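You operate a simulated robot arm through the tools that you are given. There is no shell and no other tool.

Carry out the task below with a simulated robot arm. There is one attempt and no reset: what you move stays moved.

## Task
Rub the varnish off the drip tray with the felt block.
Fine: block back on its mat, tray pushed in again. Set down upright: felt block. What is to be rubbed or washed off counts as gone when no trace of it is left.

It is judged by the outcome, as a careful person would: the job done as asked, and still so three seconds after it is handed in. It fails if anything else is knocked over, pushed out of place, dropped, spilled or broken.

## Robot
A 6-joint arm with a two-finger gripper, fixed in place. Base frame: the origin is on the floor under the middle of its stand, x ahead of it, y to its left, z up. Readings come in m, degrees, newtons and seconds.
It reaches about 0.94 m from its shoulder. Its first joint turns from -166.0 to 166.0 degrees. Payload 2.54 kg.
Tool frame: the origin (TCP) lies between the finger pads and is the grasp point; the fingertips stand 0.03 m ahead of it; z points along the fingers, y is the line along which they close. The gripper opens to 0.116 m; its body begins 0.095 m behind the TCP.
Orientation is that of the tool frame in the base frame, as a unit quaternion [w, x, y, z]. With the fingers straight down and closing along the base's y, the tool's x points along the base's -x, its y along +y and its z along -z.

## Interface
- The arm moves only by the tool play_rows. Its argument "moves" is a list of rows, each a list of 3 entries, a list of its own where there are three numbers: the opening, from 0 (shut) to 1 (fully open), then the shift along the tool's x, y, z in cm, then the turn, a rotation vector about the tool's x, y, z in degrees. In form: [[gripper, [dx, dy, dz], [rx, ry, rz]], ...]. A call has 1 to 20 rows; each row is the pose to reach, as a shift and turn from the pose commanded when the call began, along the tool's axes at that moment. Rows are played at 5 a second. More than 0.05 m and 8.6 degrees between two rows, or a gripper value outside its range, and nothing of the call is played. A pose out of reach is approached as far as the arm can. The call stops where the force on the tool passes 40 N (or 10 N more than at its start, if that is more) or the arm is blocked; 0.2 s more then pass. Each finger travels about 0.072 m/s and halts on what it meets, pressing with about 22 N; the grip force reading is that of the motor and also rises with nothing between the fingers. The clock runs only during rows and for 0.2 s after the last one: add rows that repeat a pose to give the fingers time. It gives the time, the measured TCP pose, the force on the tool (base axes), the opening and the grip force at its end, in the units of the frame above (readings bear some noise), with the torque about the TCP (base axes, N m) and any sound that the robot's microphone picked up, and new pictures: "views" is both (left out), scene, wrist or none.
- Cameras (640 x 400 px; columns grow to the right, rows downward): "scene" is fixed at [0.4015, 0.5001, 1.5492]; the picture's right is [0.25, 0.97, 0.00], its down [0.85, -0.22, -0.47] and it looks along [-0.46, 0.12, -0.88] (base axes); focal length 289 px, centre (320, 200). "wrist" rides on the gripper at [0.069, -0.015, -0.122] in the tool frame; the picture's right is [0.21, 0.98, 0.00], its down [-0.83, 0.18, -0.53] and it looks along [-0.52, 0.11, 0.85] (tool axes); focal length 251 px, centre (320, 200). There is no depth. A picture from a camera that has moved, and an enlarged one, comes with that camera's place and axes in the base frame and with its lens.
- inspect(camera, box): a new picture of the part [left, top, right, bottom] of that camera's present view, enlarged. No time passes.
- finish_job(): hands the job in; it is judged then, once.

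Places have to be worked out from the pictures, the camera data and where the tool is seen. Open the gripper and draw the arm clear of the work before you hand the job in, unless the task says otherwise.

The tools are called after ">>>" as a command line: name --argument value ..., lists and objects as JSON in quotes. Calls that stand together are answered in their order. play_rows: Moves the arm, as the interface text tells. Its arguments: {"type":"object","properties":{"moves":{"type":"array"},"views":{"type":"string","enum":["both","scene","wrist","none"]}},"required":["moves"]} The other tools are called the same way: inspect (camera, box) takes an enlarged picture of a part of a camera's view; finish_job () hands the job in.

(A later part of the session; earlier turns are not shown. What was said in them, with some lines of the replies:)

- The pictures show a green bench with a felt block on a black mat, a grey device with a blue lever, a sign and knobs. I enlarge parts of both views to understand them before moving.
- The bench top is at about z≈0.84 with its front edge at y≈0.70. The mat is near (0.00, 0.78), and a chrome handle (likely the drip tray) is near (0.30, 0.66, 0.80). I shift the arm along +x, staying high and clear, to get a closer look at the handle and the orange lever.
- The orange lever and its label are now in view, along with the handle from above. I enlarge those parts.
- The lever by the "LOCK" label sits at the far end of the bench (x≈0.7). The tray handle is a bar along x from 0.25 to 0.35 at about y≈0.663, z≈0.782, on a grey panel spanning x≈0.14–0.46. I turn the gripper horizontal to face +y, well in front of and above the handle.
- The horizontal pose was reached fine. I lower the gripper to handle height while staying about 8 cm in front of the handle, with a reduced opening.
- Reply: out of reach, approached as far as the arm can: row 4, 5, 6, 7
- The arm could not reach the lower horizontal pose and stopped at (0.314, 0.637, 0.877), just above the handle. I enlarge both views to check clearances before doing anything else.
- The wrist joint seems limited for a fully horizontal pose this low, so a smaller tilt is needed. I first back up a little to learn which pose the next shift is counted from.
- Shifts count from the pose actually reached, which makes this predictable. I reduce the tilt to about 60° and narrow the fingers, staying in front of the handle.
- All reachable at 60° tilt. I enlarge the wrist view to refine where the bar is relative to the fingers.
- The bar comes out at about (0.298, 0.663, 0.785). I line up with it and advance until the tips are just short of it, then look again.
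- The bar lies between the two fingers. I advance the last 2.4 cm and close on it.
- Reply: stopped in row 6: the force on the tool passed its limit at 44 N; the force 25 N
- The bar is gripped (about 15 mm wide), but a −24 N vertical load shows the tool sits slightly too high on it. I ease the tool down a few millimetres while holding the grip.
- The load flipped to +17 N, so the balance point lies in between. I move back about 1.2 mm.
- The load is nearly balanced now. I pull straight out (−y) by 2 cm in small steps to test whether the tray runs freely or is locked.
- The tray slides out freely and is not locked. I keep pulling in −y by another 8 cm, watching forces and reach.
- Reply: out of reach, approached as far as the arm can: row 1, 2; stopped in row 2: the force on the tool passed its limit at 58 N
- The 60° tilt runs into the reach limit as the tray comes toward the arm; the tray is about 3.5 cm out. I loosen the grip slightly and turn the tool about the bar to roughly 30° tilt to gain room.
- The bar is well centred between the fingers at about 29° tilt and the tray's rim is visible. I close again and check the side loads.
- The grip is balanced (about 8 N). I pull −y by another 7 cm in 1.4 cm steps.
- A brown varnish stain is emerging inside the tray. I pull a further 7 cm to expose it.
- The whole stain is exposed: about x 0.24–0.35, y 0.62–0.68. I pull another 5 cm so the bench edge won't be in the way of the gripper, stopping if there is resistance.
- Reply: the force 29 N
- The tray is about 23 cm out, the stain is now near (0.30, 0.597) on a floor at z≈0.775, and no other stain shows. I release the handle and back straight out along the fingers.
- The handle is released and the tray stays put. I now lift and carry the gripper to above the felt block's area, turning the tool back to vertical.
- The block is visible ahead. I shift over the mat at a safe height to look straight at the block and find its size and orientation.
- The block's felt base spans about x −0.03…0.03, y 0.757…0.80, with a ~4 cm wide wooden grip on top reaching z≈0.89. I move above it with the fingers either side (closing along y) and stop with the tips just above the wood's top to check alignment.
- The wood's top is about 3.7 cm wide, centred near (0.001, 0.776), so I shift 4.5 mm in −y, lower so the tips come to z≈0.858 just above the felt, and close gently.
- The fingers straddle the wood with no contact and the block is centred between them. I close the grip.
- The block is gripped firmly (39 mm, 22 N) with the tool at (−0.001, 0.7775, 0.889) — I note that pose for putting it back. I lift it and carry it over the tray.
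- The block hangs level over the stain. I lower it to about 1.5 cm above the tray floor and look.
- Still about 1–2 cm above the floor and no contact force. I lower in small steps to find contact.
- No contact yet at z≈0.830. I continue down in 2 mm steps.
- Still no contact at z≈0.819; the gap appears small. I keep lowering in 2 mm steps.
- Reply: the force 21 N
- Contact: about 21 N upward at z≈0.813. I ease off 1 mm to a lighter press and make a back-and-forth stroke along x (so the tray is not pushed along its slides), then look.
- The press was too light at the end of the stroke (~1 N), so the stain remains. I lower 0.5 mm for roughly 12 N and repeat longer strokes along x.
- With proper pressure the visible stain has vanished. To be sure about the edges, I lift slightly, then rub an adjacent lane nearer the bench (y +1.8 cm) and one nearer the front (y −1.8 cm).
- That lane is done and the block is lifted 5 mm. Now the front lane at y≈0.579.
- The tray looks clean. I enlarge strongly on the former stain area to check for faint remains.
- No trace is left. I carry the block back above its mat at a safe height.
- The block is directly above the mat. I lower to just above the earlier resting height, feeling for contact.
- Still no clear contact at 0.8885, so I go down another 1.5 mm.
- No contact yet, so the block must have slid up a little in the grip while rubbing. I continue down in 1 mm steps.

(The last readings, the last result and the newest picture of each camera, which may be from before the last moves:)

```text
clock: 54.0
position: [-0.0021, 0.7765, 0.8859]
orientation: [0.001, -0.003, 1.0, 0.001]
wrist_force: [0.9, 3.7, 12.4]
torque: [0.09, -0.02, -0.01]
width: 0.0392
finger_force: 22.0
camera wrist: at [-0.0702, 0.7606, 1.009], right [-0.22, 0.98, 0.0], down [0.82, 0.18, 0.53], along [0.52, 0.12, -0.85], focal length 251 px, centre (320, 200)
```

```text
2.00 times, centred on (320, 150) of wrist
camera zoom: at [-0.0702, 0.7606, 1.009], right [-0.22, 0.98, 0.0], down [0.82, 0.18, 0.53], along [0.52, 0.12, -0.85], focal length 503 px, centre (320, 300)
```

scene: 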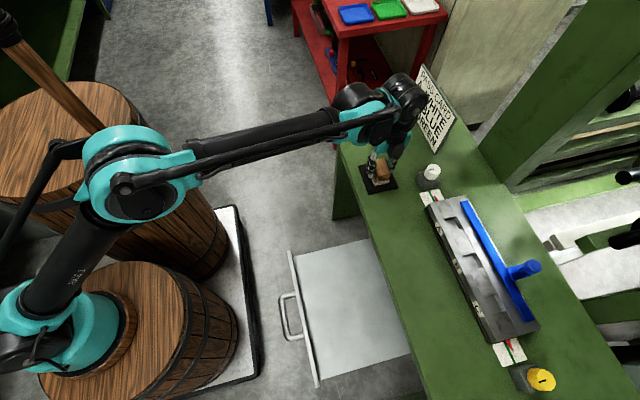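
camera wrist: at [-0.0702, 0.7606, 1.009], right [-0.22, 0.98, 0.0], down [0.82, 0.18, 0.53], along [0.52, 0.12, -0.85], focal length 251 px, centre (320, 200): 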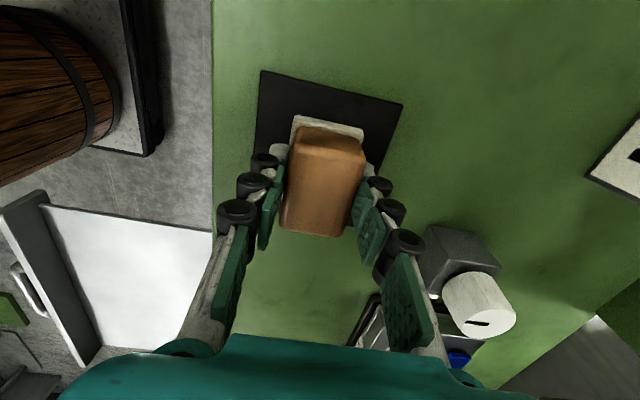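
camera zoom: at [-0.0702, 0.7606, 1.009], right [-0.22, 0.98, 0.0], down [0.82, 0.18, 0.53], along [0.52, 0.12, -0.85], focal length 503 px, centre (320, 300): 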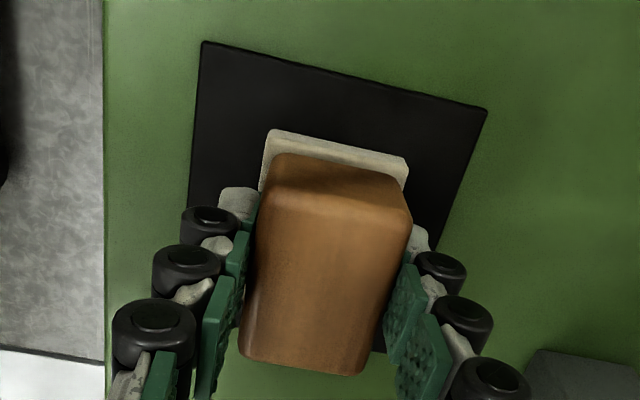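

The block is resting on the mat (12 N contact). I ease up 0.5 mm, open the fingers, then lift straight up.

>>> play_rows --moves '[[0.15, [0, 0, -0.05], [0, 0, 0]], [0.3, [0, 0, -0.05], [0, 0, 0]], [0.4, [0, 0, -0.05], [0, 0, 0]], [0.55, [0, 0, -0.05], [0, 0, 0]], [0.75, [0, 0, -0.05], [0, 0, 0]], [0.75, [0, 0, -0.05], [0, 0, 0]], [0.75, [0, 0, -2], [0, 0, 0]], [0.75, [0, 0, -5], [0, 0, 0]], [0.75, [0, 0, -9], [0, 0, 0]], [0.75, [3, 0, -12], [0, 0, 0]]]'

>>> inspect --camera "scene" --box '[345, 130, 425, 200]'

>>> inspect --camera "wrist" --box '[220, 50, 420, 250]'

```text
clock: 56.1
position: [-0.0318, 0.7764, 1.0057]
orientation: [0.0, -0.001, 1.0, 0.0]
wrist_force: [0.4, -0.8, -1.2]
torque: [-0.02, 0.02, 0.02]
width: 0.0874
finger_force: 0.0
camera wrist: at [-0.1004, 0.7602, 1.1294], right [-0.22, 0.98, 0.0], down [0.83, 0.18, 0.53], along [0.52, 0.12, -0.85], focal length 251 px, centre (320, 200)
```

scene: 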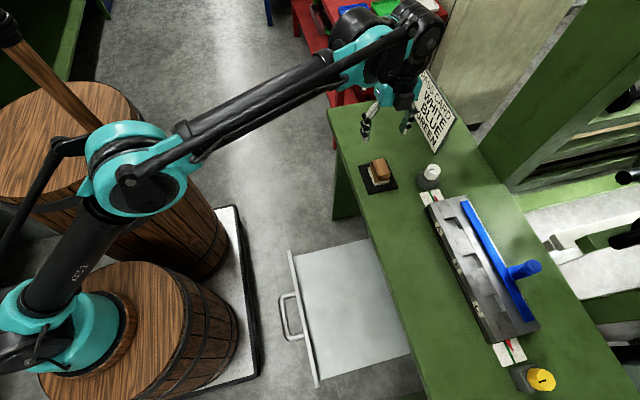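
wrist: 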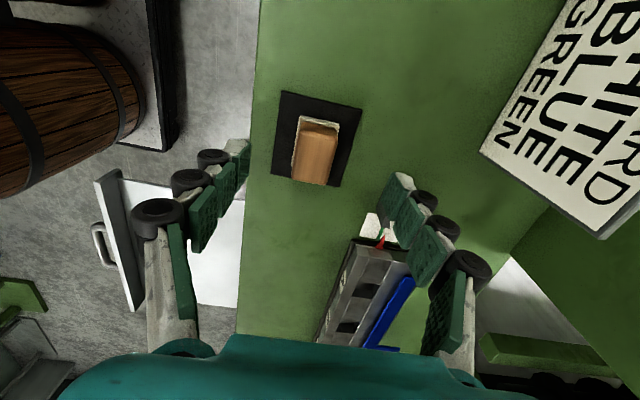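

```text
5.71 times, centred on (385, 165) of scene
camera zoom: at [0.4015, 0.5001, 1.5492], right [0.25, 0.97, 0.0], down [0.85, -0.22, -0.47], along [-0.46, 0.12, -0.88], focal length 1653 px, centre (-51, 400)
```

zoom: 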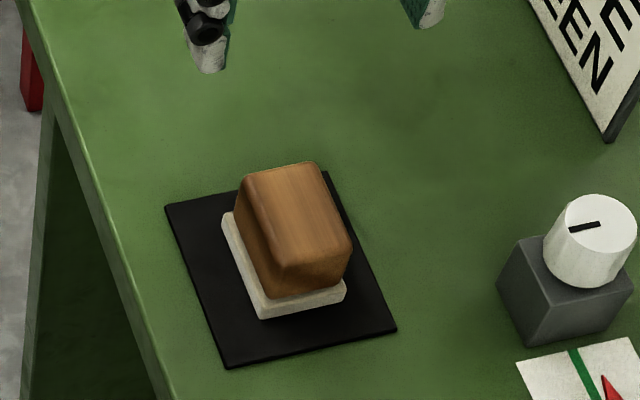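

```text
2.00 times, centred on (320, 150) of wrist
camera zoom: at [-0.1004, 0.7602, 1.1294], right [-0.22, 0.98, 0.0], down [0.83, 0.18, 0.53], along [0.52, 0.12, -0.85], focal length 503 px, centre (320, 300)
```

zoom: 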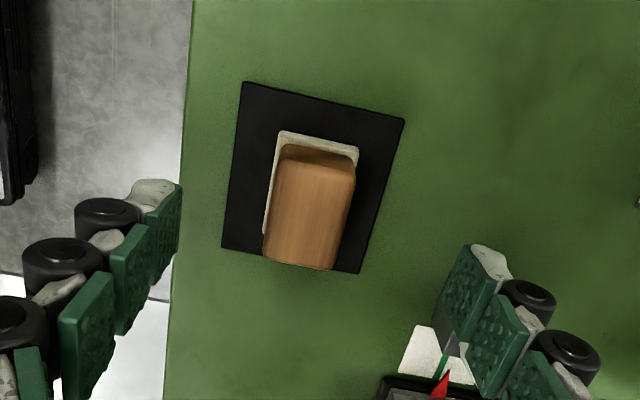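

The block stands upright, centred on its mat. Now I return to the pre-grasp position in front of and above the tray handle with the 29° tilt, to push the tray in.

>>> play_rows --moves '[[0.75, [-2.75, -3.4, 0], [-2.4, 0, 0]], [0.7, [-5.5, -6.8, 0], [-4.8, 0, 0]], [0.6, [-8.25, -10.2, 0], [-7.2, 0, 0]], [0.5, [-11, -13.6, 0], [-9.6, 0, 0]], [0.4, [-13.75, -17, 0], [-12, 0, 0]], [0.4, [-16.5, -20.4, 0], [-14.4, 0, 0]], [0.4, [-19.25, -23.8, 1.73], [-16.8, 0, 0]], [0.4, [-22, -27.2, 3.47], [-19.2, 0, 0]], [0.4, [-24.75, -30.6, 5.2], [-21.6, 0, 0]], [0.4, [-27.5, -34, 6.93], [-24, 0, 0]], [0.4, [-30.3, -37.4, 8.67], [-26.5, 0, 0]], [0.4, [-33.0, -40.8, 10.4], [-29, 0, 0]], [0.35, [-33.0, -40.8, 10.4], [-29, 0, 0]]]'

>>> inspect --camera "scene" --box '[230, 200, 450, 380]'

>>> inspect --camera "wrist" --box '[200, 0, 520, 260]'

```text
clock: 59.0
position: [0.3002, 0.3705, 0.8999]
orientation: [0.0, -0.002, 0.968, 0.252]
wrist_force: [0.5, 0.5, -0.3]
torque: [-0.03, -0.01, -0.01]
width: 0.0403
finger_force: 0.0
camera wrist: at [0.233, 0.2974, 1.0011], right [-0.22, 0.85, 0.47], down [0.83, -0.1, 0.55], along [0.52, 0.51, -0.68], focal length 251 px, centre (320, 200)
```

scene: 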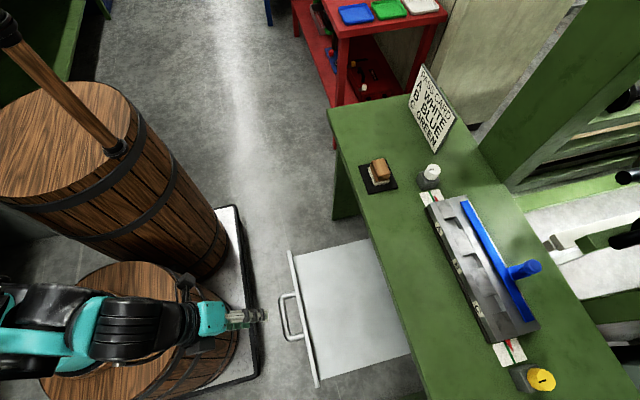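
wrist: 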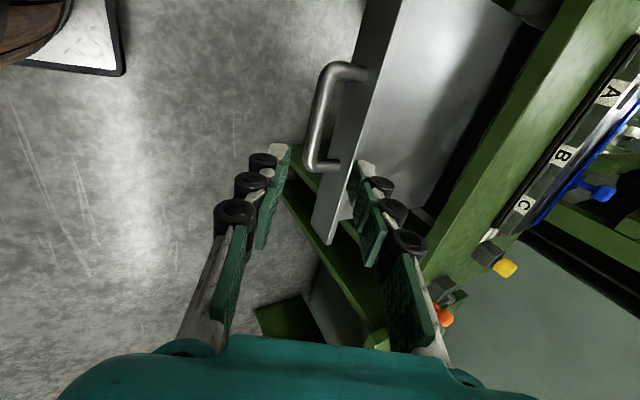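

```text
2.22 times, centred on (340, 290) of scene
camera zoom: at [0.4015, 0.5001, 1.5492], right [0.25, 0.97, 0.0], down [0.85, -0.22, -0.47], along [-0.46, 0.12, -0.88], focal length 643 px, centre (276, 0)
```

zoom: 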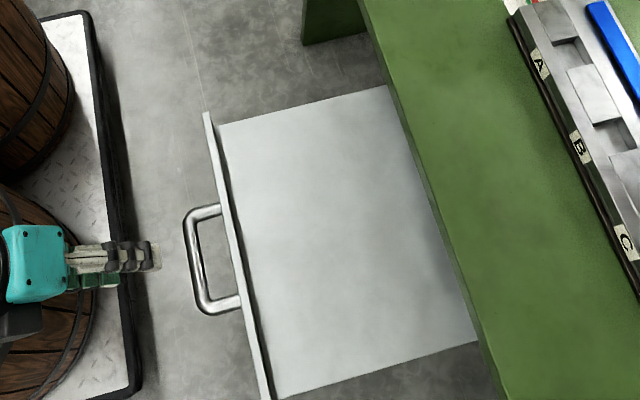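

```text
1.54 times, centred on (360, 130) of wrist
camera zoom: at [0.233, 0.2974, 1.0011], right [-0.22, 0.85, 0.47], down [0.83, -0.1, 0.55], along [0.52, 0.51, -0.68], focal length 387 px, centre (258, 308)
```

zoom: 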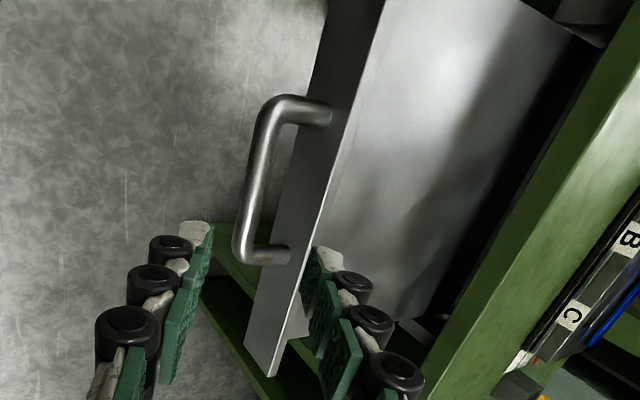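

The tray and handle are where I left them. I advance along the fingers toward the bar, stopping short to check alignment.

>>> play_rows --moves '[[0.3, [0, 0, 3], [0, 0, 0]], [0.3, [0, 0, 6], [0, 0, 0]], [0.3, [0, 0, 8.5], [0, 0, 0]], [0.3, [0, 0, 8.5], [0, 0, 0]]]'

>>> inspect --camera "wrist" --box '[220, 50, 420, 260]'

```text
clock: 60.0
position: [0.299, 0.4105, 0.8264]
orientation: [-0.001, -0.003, 0.968, 0.25]
wrist_force: [-0.1, 0.1, 0.4]
torque: [0.0, 0.03, 0.02]
width: 0.0349
finger_force: 0.1
camera wrist: at [0.2322, 0.3382, 0.9269], right [-0.22, 0.85, 0.47], down [0.83, -0.1, 0.55], along [0.52, 0.51, -0.68], focal length 251 px, centre (320, 200)
```

scene: 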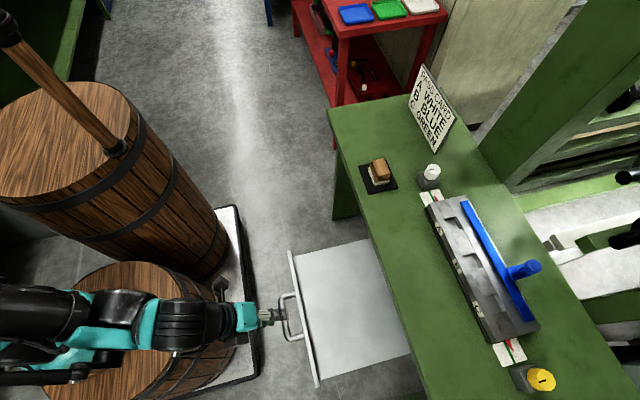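
wrist: 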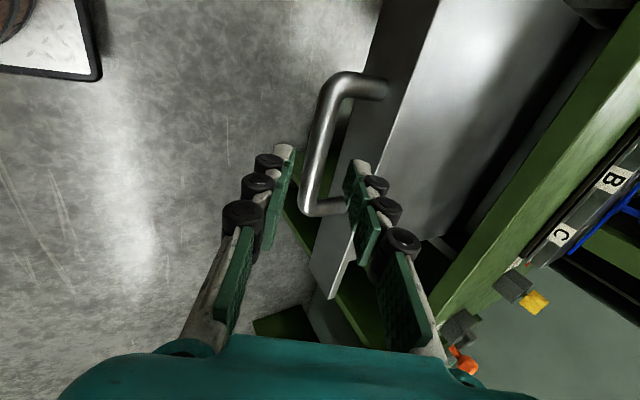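

```text
1.90 times, centred on (320, 155) of wrist
camera zoom: at [0.2322, 0.3382, 0.9269], right [-0.22, 0.85, 0.47], down [0.83, -0.1, 0.55], along [0.52, 0.51, -0.68], focal length 479 px, centre (320, 286)
```

zoom: 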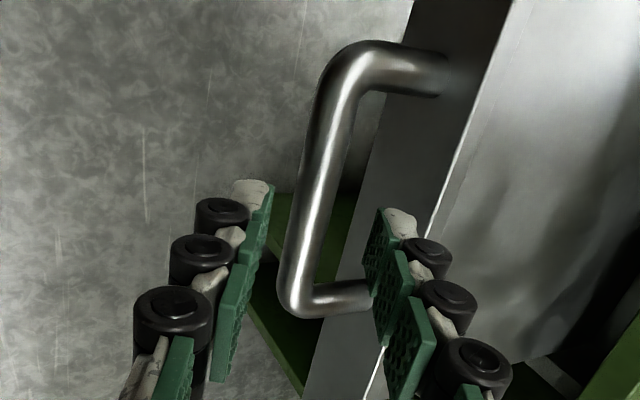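

The bar passes between the fingers. I advance the last 3.2 cm and close.

>>> play_rows --moves '[[0.26, [0, 0, 1.1], [0, 0, 0]], [0.25, [0, 0, 2.2], [0, 0, 0]], [0.25, [0, 0, 3.2], [0, 0, 0]], [0.25, [0, 0, 3.2], [0, 0, 0]], [0.18, [0, 0, 3.2], [0, 0, 0]], [0.1, [0, 0, 3.2], [0, 0, 0]], [0.1, [0, 0, 3.2], [0, 0, 0]]]'

>>> inspect --camera "wrist" --box '[220, 50, 420, 260]'

```text
clock: 61.5
position: [0.2995, 0.4265, 0.7987]
orientation: [0.0, -0.003, 0.968, 0.25]
wrist_force: [-1.3, -1.1, -11.6]
torque: [-0.18, -0.27, 0.18]
width: 0.0154
finger_force: 41.8
camera wrist: at [0.2318, 0.3532, 0.8992], right [-0.22, 0.85, 0.47], down [0.83, -0.1, 0.55], along [0.52, 0.51, -0.68], focal length 251 px, centre (320, 200)
```

scene: 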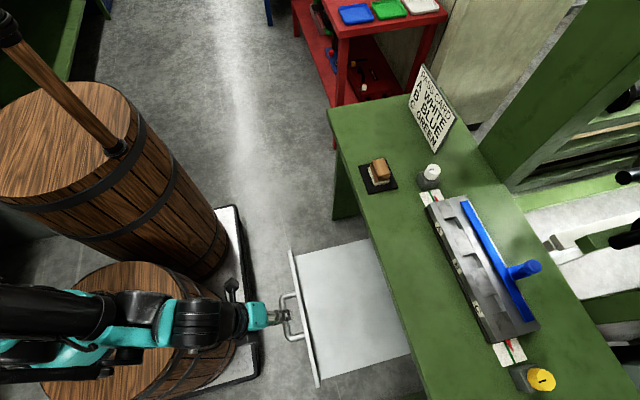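
wrist: 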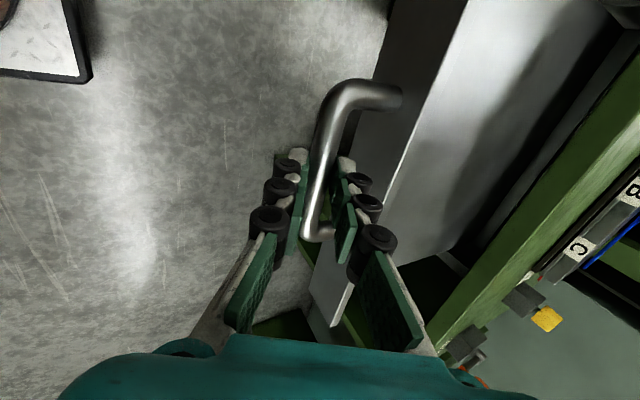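

```text
1.90 times, centred on (320, 155) of wrist
camera zoom: at [0.2318, 0.3532, 0.8992], right [-0.22, 0.85, 0.47], down [0.83, -0.1, 0.55], along [0.52, 0.51, -0.68], focal length 479 px, centre (320, 286)
```

zoom: 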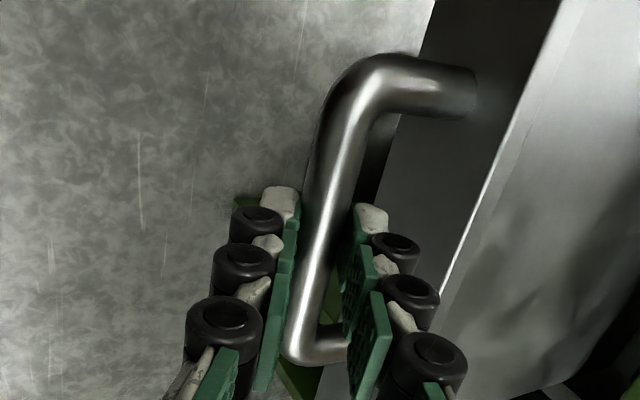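

The bar is gripped again. I push the tray in along +y by about 18 cm in 1.5 cm steps.

>>> play_rows --moves '[[0.1, [0, 1.31, 0.73], [0, 0, 0]], [0.1, [0, 2.62, 1.45], [0, 0, 0]], [0.1, [0, 3.94, 2.18], [0, 0, 0]], [0.1, [0, 5.25, 2.9], [0, 0, 0]], [0.1, [0, 6.56, 3.63], [0, 0, 0]], [0.1, [0, 7.87, 4.36], [0, 0, 0]], [0.1, [0, 9.19, 5.08], [0, 0, 0]], [0.1, [0, 10.5, 5.81], [0, 0, 0]], [0.1, [0, 11.8, 6.53], [0, 0, 0]], [0.1, [0, 13.1, 7.26], [0, 0, 0]], [0.1, [0, 14.4, 7.99], [0, 0, 0]], [0.1, [0, 15.75, 8.71], [0, 0, 0]]]'

```text
clock: 64.2
position: [0.2989, 0.6069, 0.7984]
orientation: [0.0, -0.003, 0.968, 0.25]
wrist_force: [11.7, -0.7, -17.5]
torque: [-0.15, -0.78, 0.03]
width: 0.0149
finger_force: 41.2
camera wrist: at [0.2317, 0.5344, 0.8993], right [-0.22, 0.85, 0.47], down [0.83, -0.1, 0.56], along [0.52, 0.51, -0.68], focal length 251 px, centre (320, 200)
```

scene: 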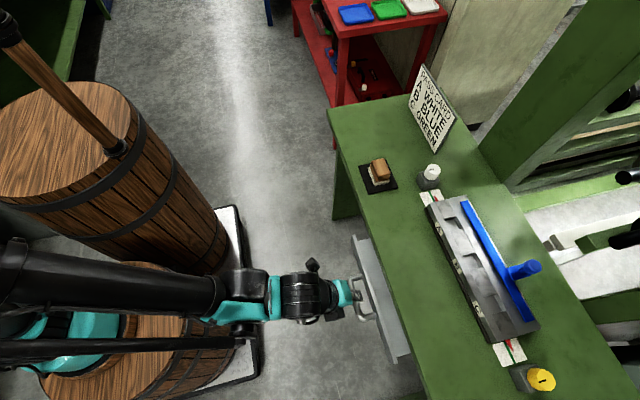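
wrist: 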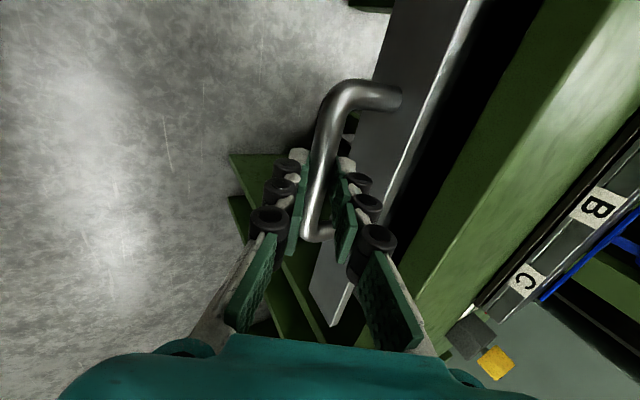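

The tray is within ~5 cm of closed. I push 3 cm more and check finger clearance to the bench edge.

>>> play_rows --moves '[[0.1, [0, 0.875, 0.484], [0, 0, 0]], [0.1, [0, 1.75, 0.968], [0, 0, 0]], [0.1, [0, 2.625, 1.452], [0, 0, 0]]]'

>>> inspect --camera "wrist" --box '[220, 50, 460, 280]'

>>> inspect --camera "scene" --box '[310, 210, 430, 370]'

```text
clock: 65.0
position: [0.3003, 0.6363, 0.7988]
orientation: [0.0, -0.002, 0.968, 0.251]
wrist_force: [17.0, -0.3, -1.2]
torque: [-0.06, -0.28, 0.25]
width: 0.015
finger_force: 40.6
camera wrist: at [0.2316, 0.564, 0.8992], right [-0.22, 0.85, 0.47], down [0.83, -0.1, 0.55], along [0.52, 0.51, -0.68], focal length 251 px, centre (320, 200)
```

scene: 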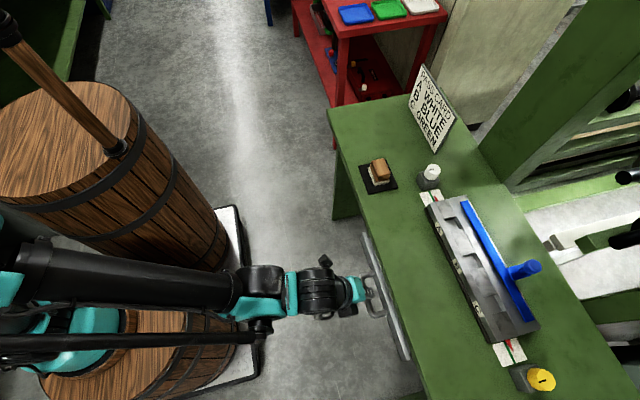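
wrist: 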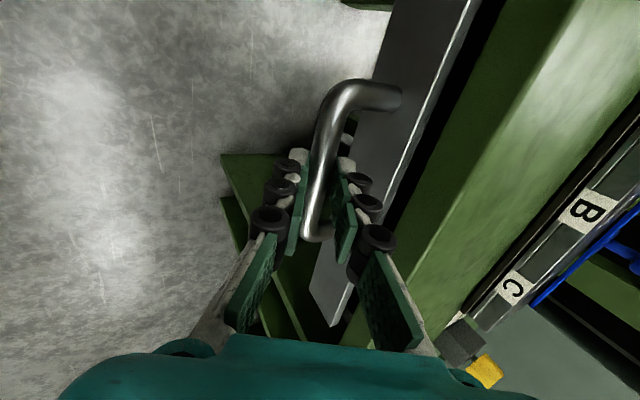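

```text
1.74 times, centred on (340, 165) of wrist
camera zoom: at [0.2316, 0.564, 0.8992], right [-0.22, 0.85, 0.47], down [0.83, -0.1, 0.55], along [0.52, 0.51, -0.68], focal length 437 px, centre (285, 261)
```

zoom: 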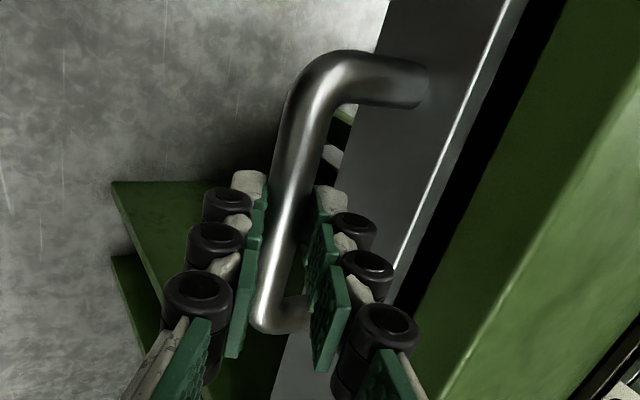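

```text
2.50 times, centred on (370, 290) of scene
camera zoom: at [0.4015, 0.5001, 1.5492], right [0.25, 0.97, 0.0], down [0.85, -0.22, -0.47], along [-0.46, 0.12, -0.88], focal length 723 px, centre (195, -25)
```

zoom: 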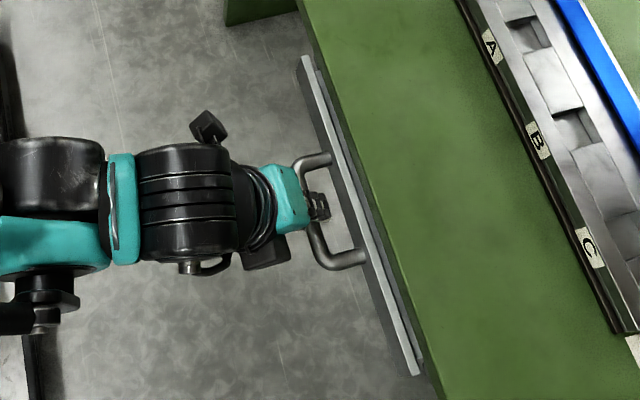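

About 1.5–2 cm remains and the fingers still clear the bench edge. I push on in small steps until it seats.

>>> play_rows --moves '[[0.1, [0, 0.44, 0.242], [0, 0, 0]], [0.1, [0, 0.875, 0.484], [0, 0, 0]], [0.1, [0, 1.14, 0.63], [0, 0, 0]], [0.1, [0, 1.14, 0.63], [0, 0, 0]]]'

>>> inspect --camera "scene" --box '[310, 210, 430, 370]'

>>> inspect --camera "wrist" --box '[220, 50, 460, 280]'

```text
clock: 66.0
position: [0.2998, 0.6499, 0.7997]
orientation: [0.0, -0.002, 0.968, 0.251]
wrist_force: [21.3, -1.0, -9.9]
torque: [-0.17, -0.68, 0.03]
width: 0.0149
finger_force: 41.3
camera wrist: at [0.2316, 0.5769, 0.8993], right [-0.22, 0.85, 0.47], down [0.83, -0.1, 0.55], along [0.52, 0.51, -0.68], focal length 251 px, centre (320, 200)
```

scene: 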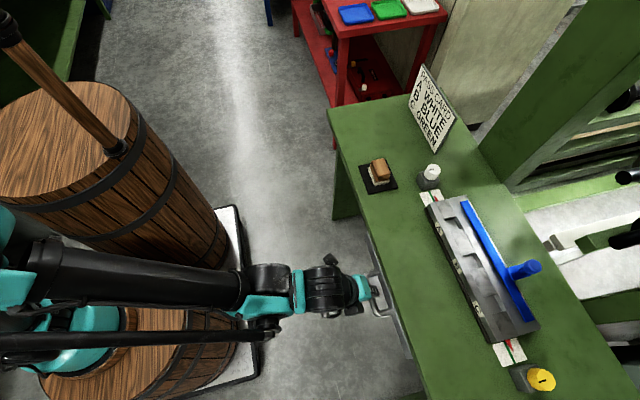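
wrist: 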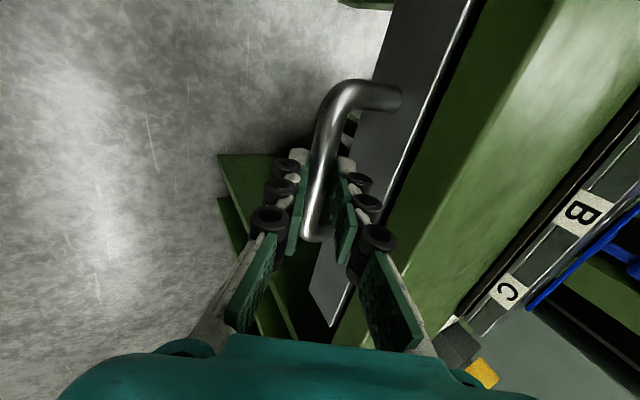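

```text
2.50 times, centred on (370, 290) of scene
camera zoom: at [0.4015, 0.5001, 1.5492], right [0.25, 0.97, 0.0], down [0.85, -0.22, -0.47], along [-0.46, 0.12, -0.88], focal length 723 px, centre (195, -25)
```

zoom: 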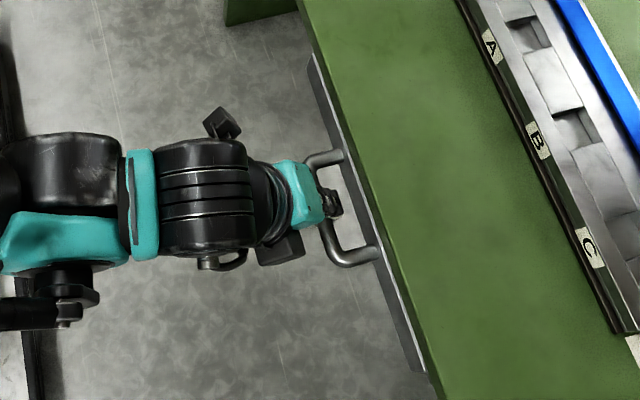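

```text
1.74 times, centred on (340, 165) of wrist
camera zoom: at [0.2316, 0.5769, 0.8993], right [-0.22, 0.85, 0.47], down [0.83, -0.1, 0.55], along [0.52, 0.51, -0.68], focal length 437 px, centre (285, 261)
```

zoom: 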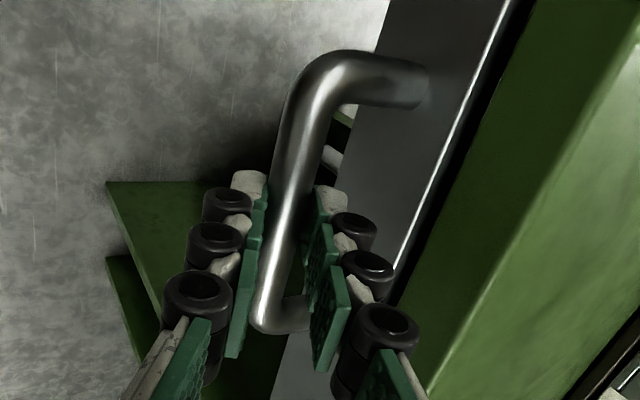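

Not yet seated (no y resistance), just a few millimetres left. I continue in 2 mm steps, relieving the sideways load slightly.

>>> play_rows --moves '[[0.1, [-0.08, 0.175, 0.097], [0, 0, 0]], [0.1, [-0.08, 0.35, 0.194], [0, 0, 0]], [0.1, [-0.08, 0.35, 0.194], [0, 0, 0]]]' --views "none"

>>> inspect --camera "scene" --box '[330, 200, 460, 340]'

```text
clock: 66.8
position: [0.299, 0.6529, 0.7989]
orientation: [-0.002, -0.002, 0.968, 0.25]
wrist_force: [13.6, -15.5, -14.6]
torque: [-0.46, -0.4, 0.2]
width: 0.015
finger_force: 41.1
```

```text
2.86 times, centred on (395, 270) of scene
camera zoom: at [0.4015, 0.5001, 1.5492], right [0.25, 0.97, 0.0], down [0.85, -0.22, -0.47], along [-0.46, 0.12, -0.88], focal length 826 px, centre (106, 0)
```

zoom: 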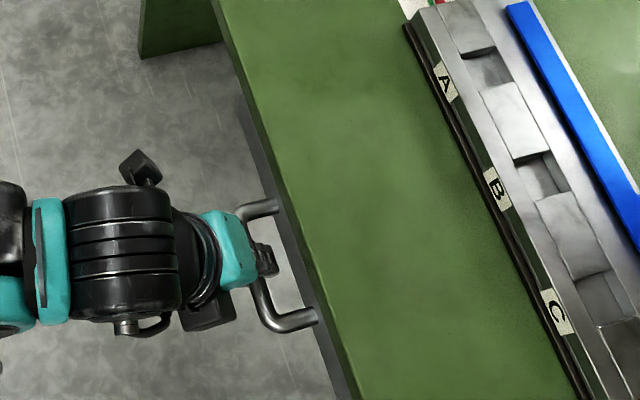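

The handle now matches its original place in the picture and a −15 N stop force shows the tray is fully in. I relax the push, open slightly and back straight out along the fingers.

>>> play_rows --moves '[[0.1, [0, -0.05, -0.03], [0, 0, 0]], [0.22, [0, -0.05, -0.03], [0, 0, 0]], [0.22, [0, -0.05, -0.03], [0, 0, 0]], [0.22, [0, -0.05, -1.0], [0, 0, 0]], [0.22, [0, -0.05, -2.5], [0, 0, 0]], [0.22, [0, -0.05, -5], [0, 0, 0]], [0.22, [0, -0.05, -9], [0, 0, 0]], [0.3, [0, -0.05, -13], [0, 0, 0]]]'

>>> inspect --camera "scene" --box '[330, 200, 460, 340]'

>>> inspect --camera "wrist" --box '[220, 0, 560, 260]'

```text
clock: 68.5
position: [0.2982, 0.5888, 0.9139]
orientation: [-0.001, -0.002, 0.968, 0.25]
wrist_force: [-0.4, 0.2, 0.2]
torque: [-0.04, -0.01, -0.02]
width: 0.0348
finger_force: 0.1
camera wrist: at [0.2305, 0.5164, 1.014], right [-0.22, 0.85, 0.47], down [0.83, -0.1, 0.55], along [0.52, 0.51, -0.68], focal length 251 px, centre (320, 200)
```

scene: 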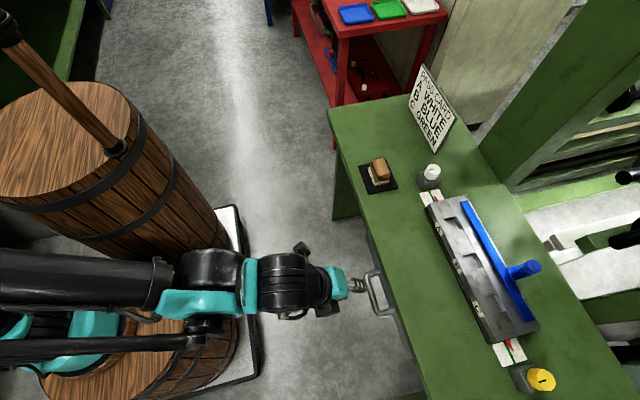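
wrist: 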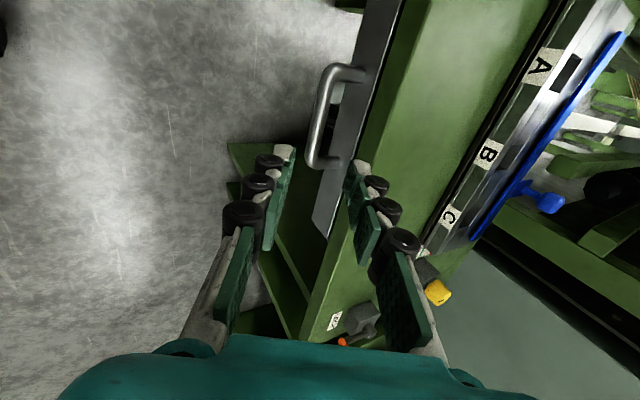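

```text
2.86 times, centred on (395, 270) of scene
camera zoom: at [0.4015, 0.5001, 1.5492], right [0.25, 0.97, 0.0], down [0.85, -0.22, -0.47], along [-0.46, 0.12, -0.88], focal length 826 px, centre (106, 0)
```

zoom: 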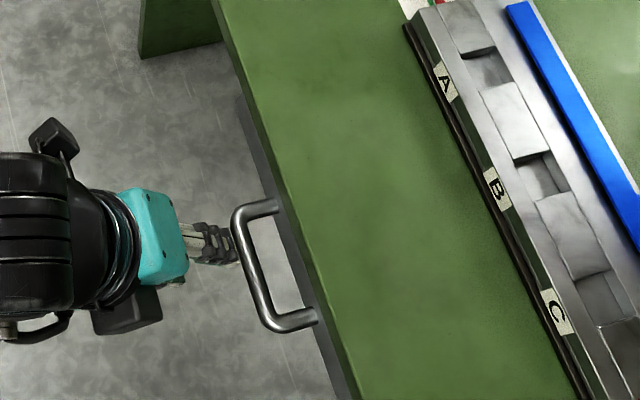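

```text
1.54 times, centred on (390, 130) of wrist
camera zoom: at [0.2305, 0.5164, 1.014], right [-0.22, 0.85, 0.47], down [0.83, -0.1, 0.55], along [0.52, 0.51, -0.68], focal length 387 px, centre (212, 308)
```

zoom: 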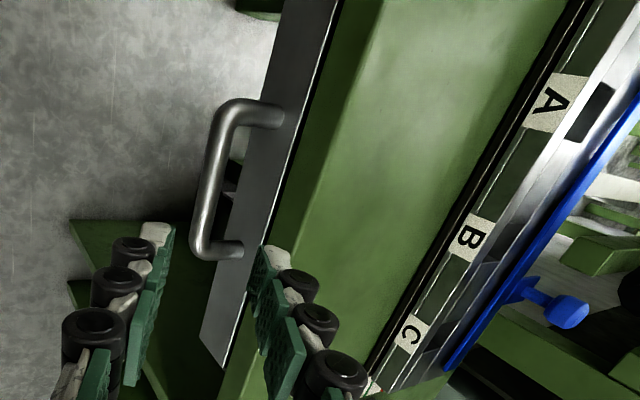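

The tray is back flush, identical to its starting picture. I open the gripper and withdraw the arm up and away from the bench.

>>> play_rows --moves '[[0.4, [0.5, 0, -4], [4, 0, 0]], [0.6, [1, 0, -8], [8, 0, 0]], [0.8, [2, 0, -12], [12, 0, 0]], [1, [3, 0, -16], [16, 0, 0]], [1, [4, 0, -20], [20, 0, 0]], [1, [5, 0, -24], [25, 0, 0]], [1, [5, 0.7, -28], [29, 0, 0]], [1, [5, 0.7, -28], [29, 0, 0]]]'

>>> inspect --camera "scene" --box '[320, 90, 480, 220]'

>>> inspect --camera "scene" --box '[320, 150, 600, 400]'

```text
clock: 70.3
position: [0.25, 0.4596, 1.1615]
orientation: [0.0, -0.003, 1.0, 0.0]
wrist_force: [-0.6, -0.4, -0.5]
torque: [-0.01, 0.01, 0.02]
width: 0.1161
finger_force: 0.0
camera wrist: at [0.1818, 0.4442, 1.2844], right [-0.22, 0.98, 0.0], down [0.82, 0.19, 0.53], along [0.52, 0.12, -0.85], focal length 251 px, centre (320, 200)
```

scene: 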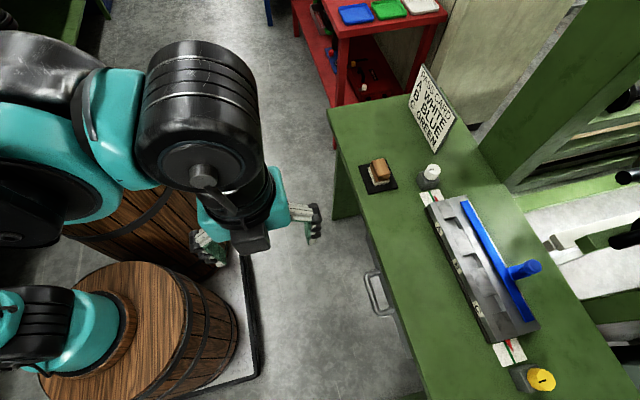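
wrist: 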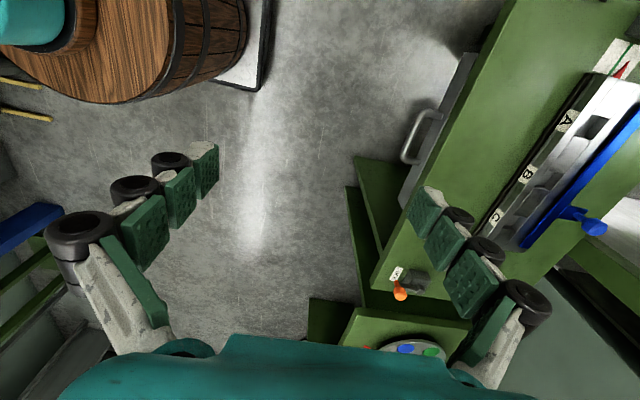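

```text
3.08 times, centred on (400, 155) of scene
camera zoom: at [0.4015, 0.5001, 1.5492], right [0.25, 0.97, 0.0], down [0.85, -0.22, -0.47], along [-0.46, 0.12, -0.88], focal length 890 px, centre (74, 338)
```

zoom: 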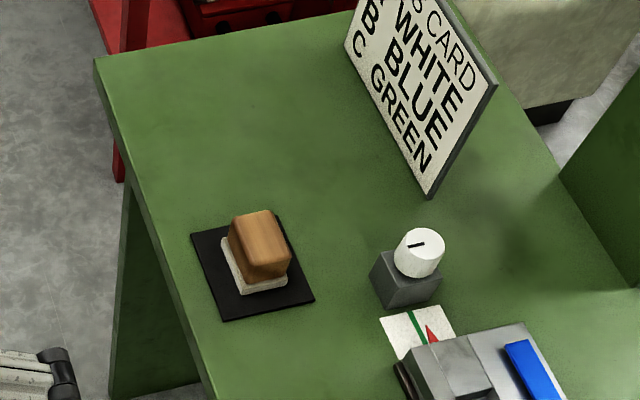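

```text
1.60 times, centred on (460, 275) of scene
camera zoom: at [0.4015, 0.5001, 1.5492], right [0.25, 0.97, 0.0], down [0.85, -0.22, -0.47], along [-0.46, 0.12, -0.88], focal length 463 px, centre (96, 80)
```

zoom: 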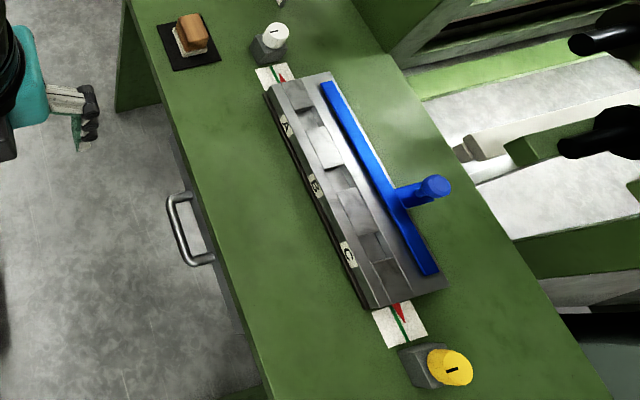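

The block is upright on its mat, the tray is clean and closed, nothing else has moved, and the arm is clear with the gripper open. I hand the job in.

>>> finish_job

```text
The job is handed in.
```

The varnish is off the drip tray, and I've handed the job in.

- **Varnish:** there was one brown stain on the tray. I rubbed it off in three overlapping passes with the felt block, and a close-up afterwards showed no trace. The rearmost few centimetres of the tray stayed under the bench, so I didn't see that part.
- **Felt block:** it is back on its mat, upright and centred.
- **Tray:** it is pushed in until it stopped, and the handle sits exactly where it was at the start.
- **Everything else:** the final pictures show nothing knocked over or moved. The gripper is open and the arm is clear of the bench.
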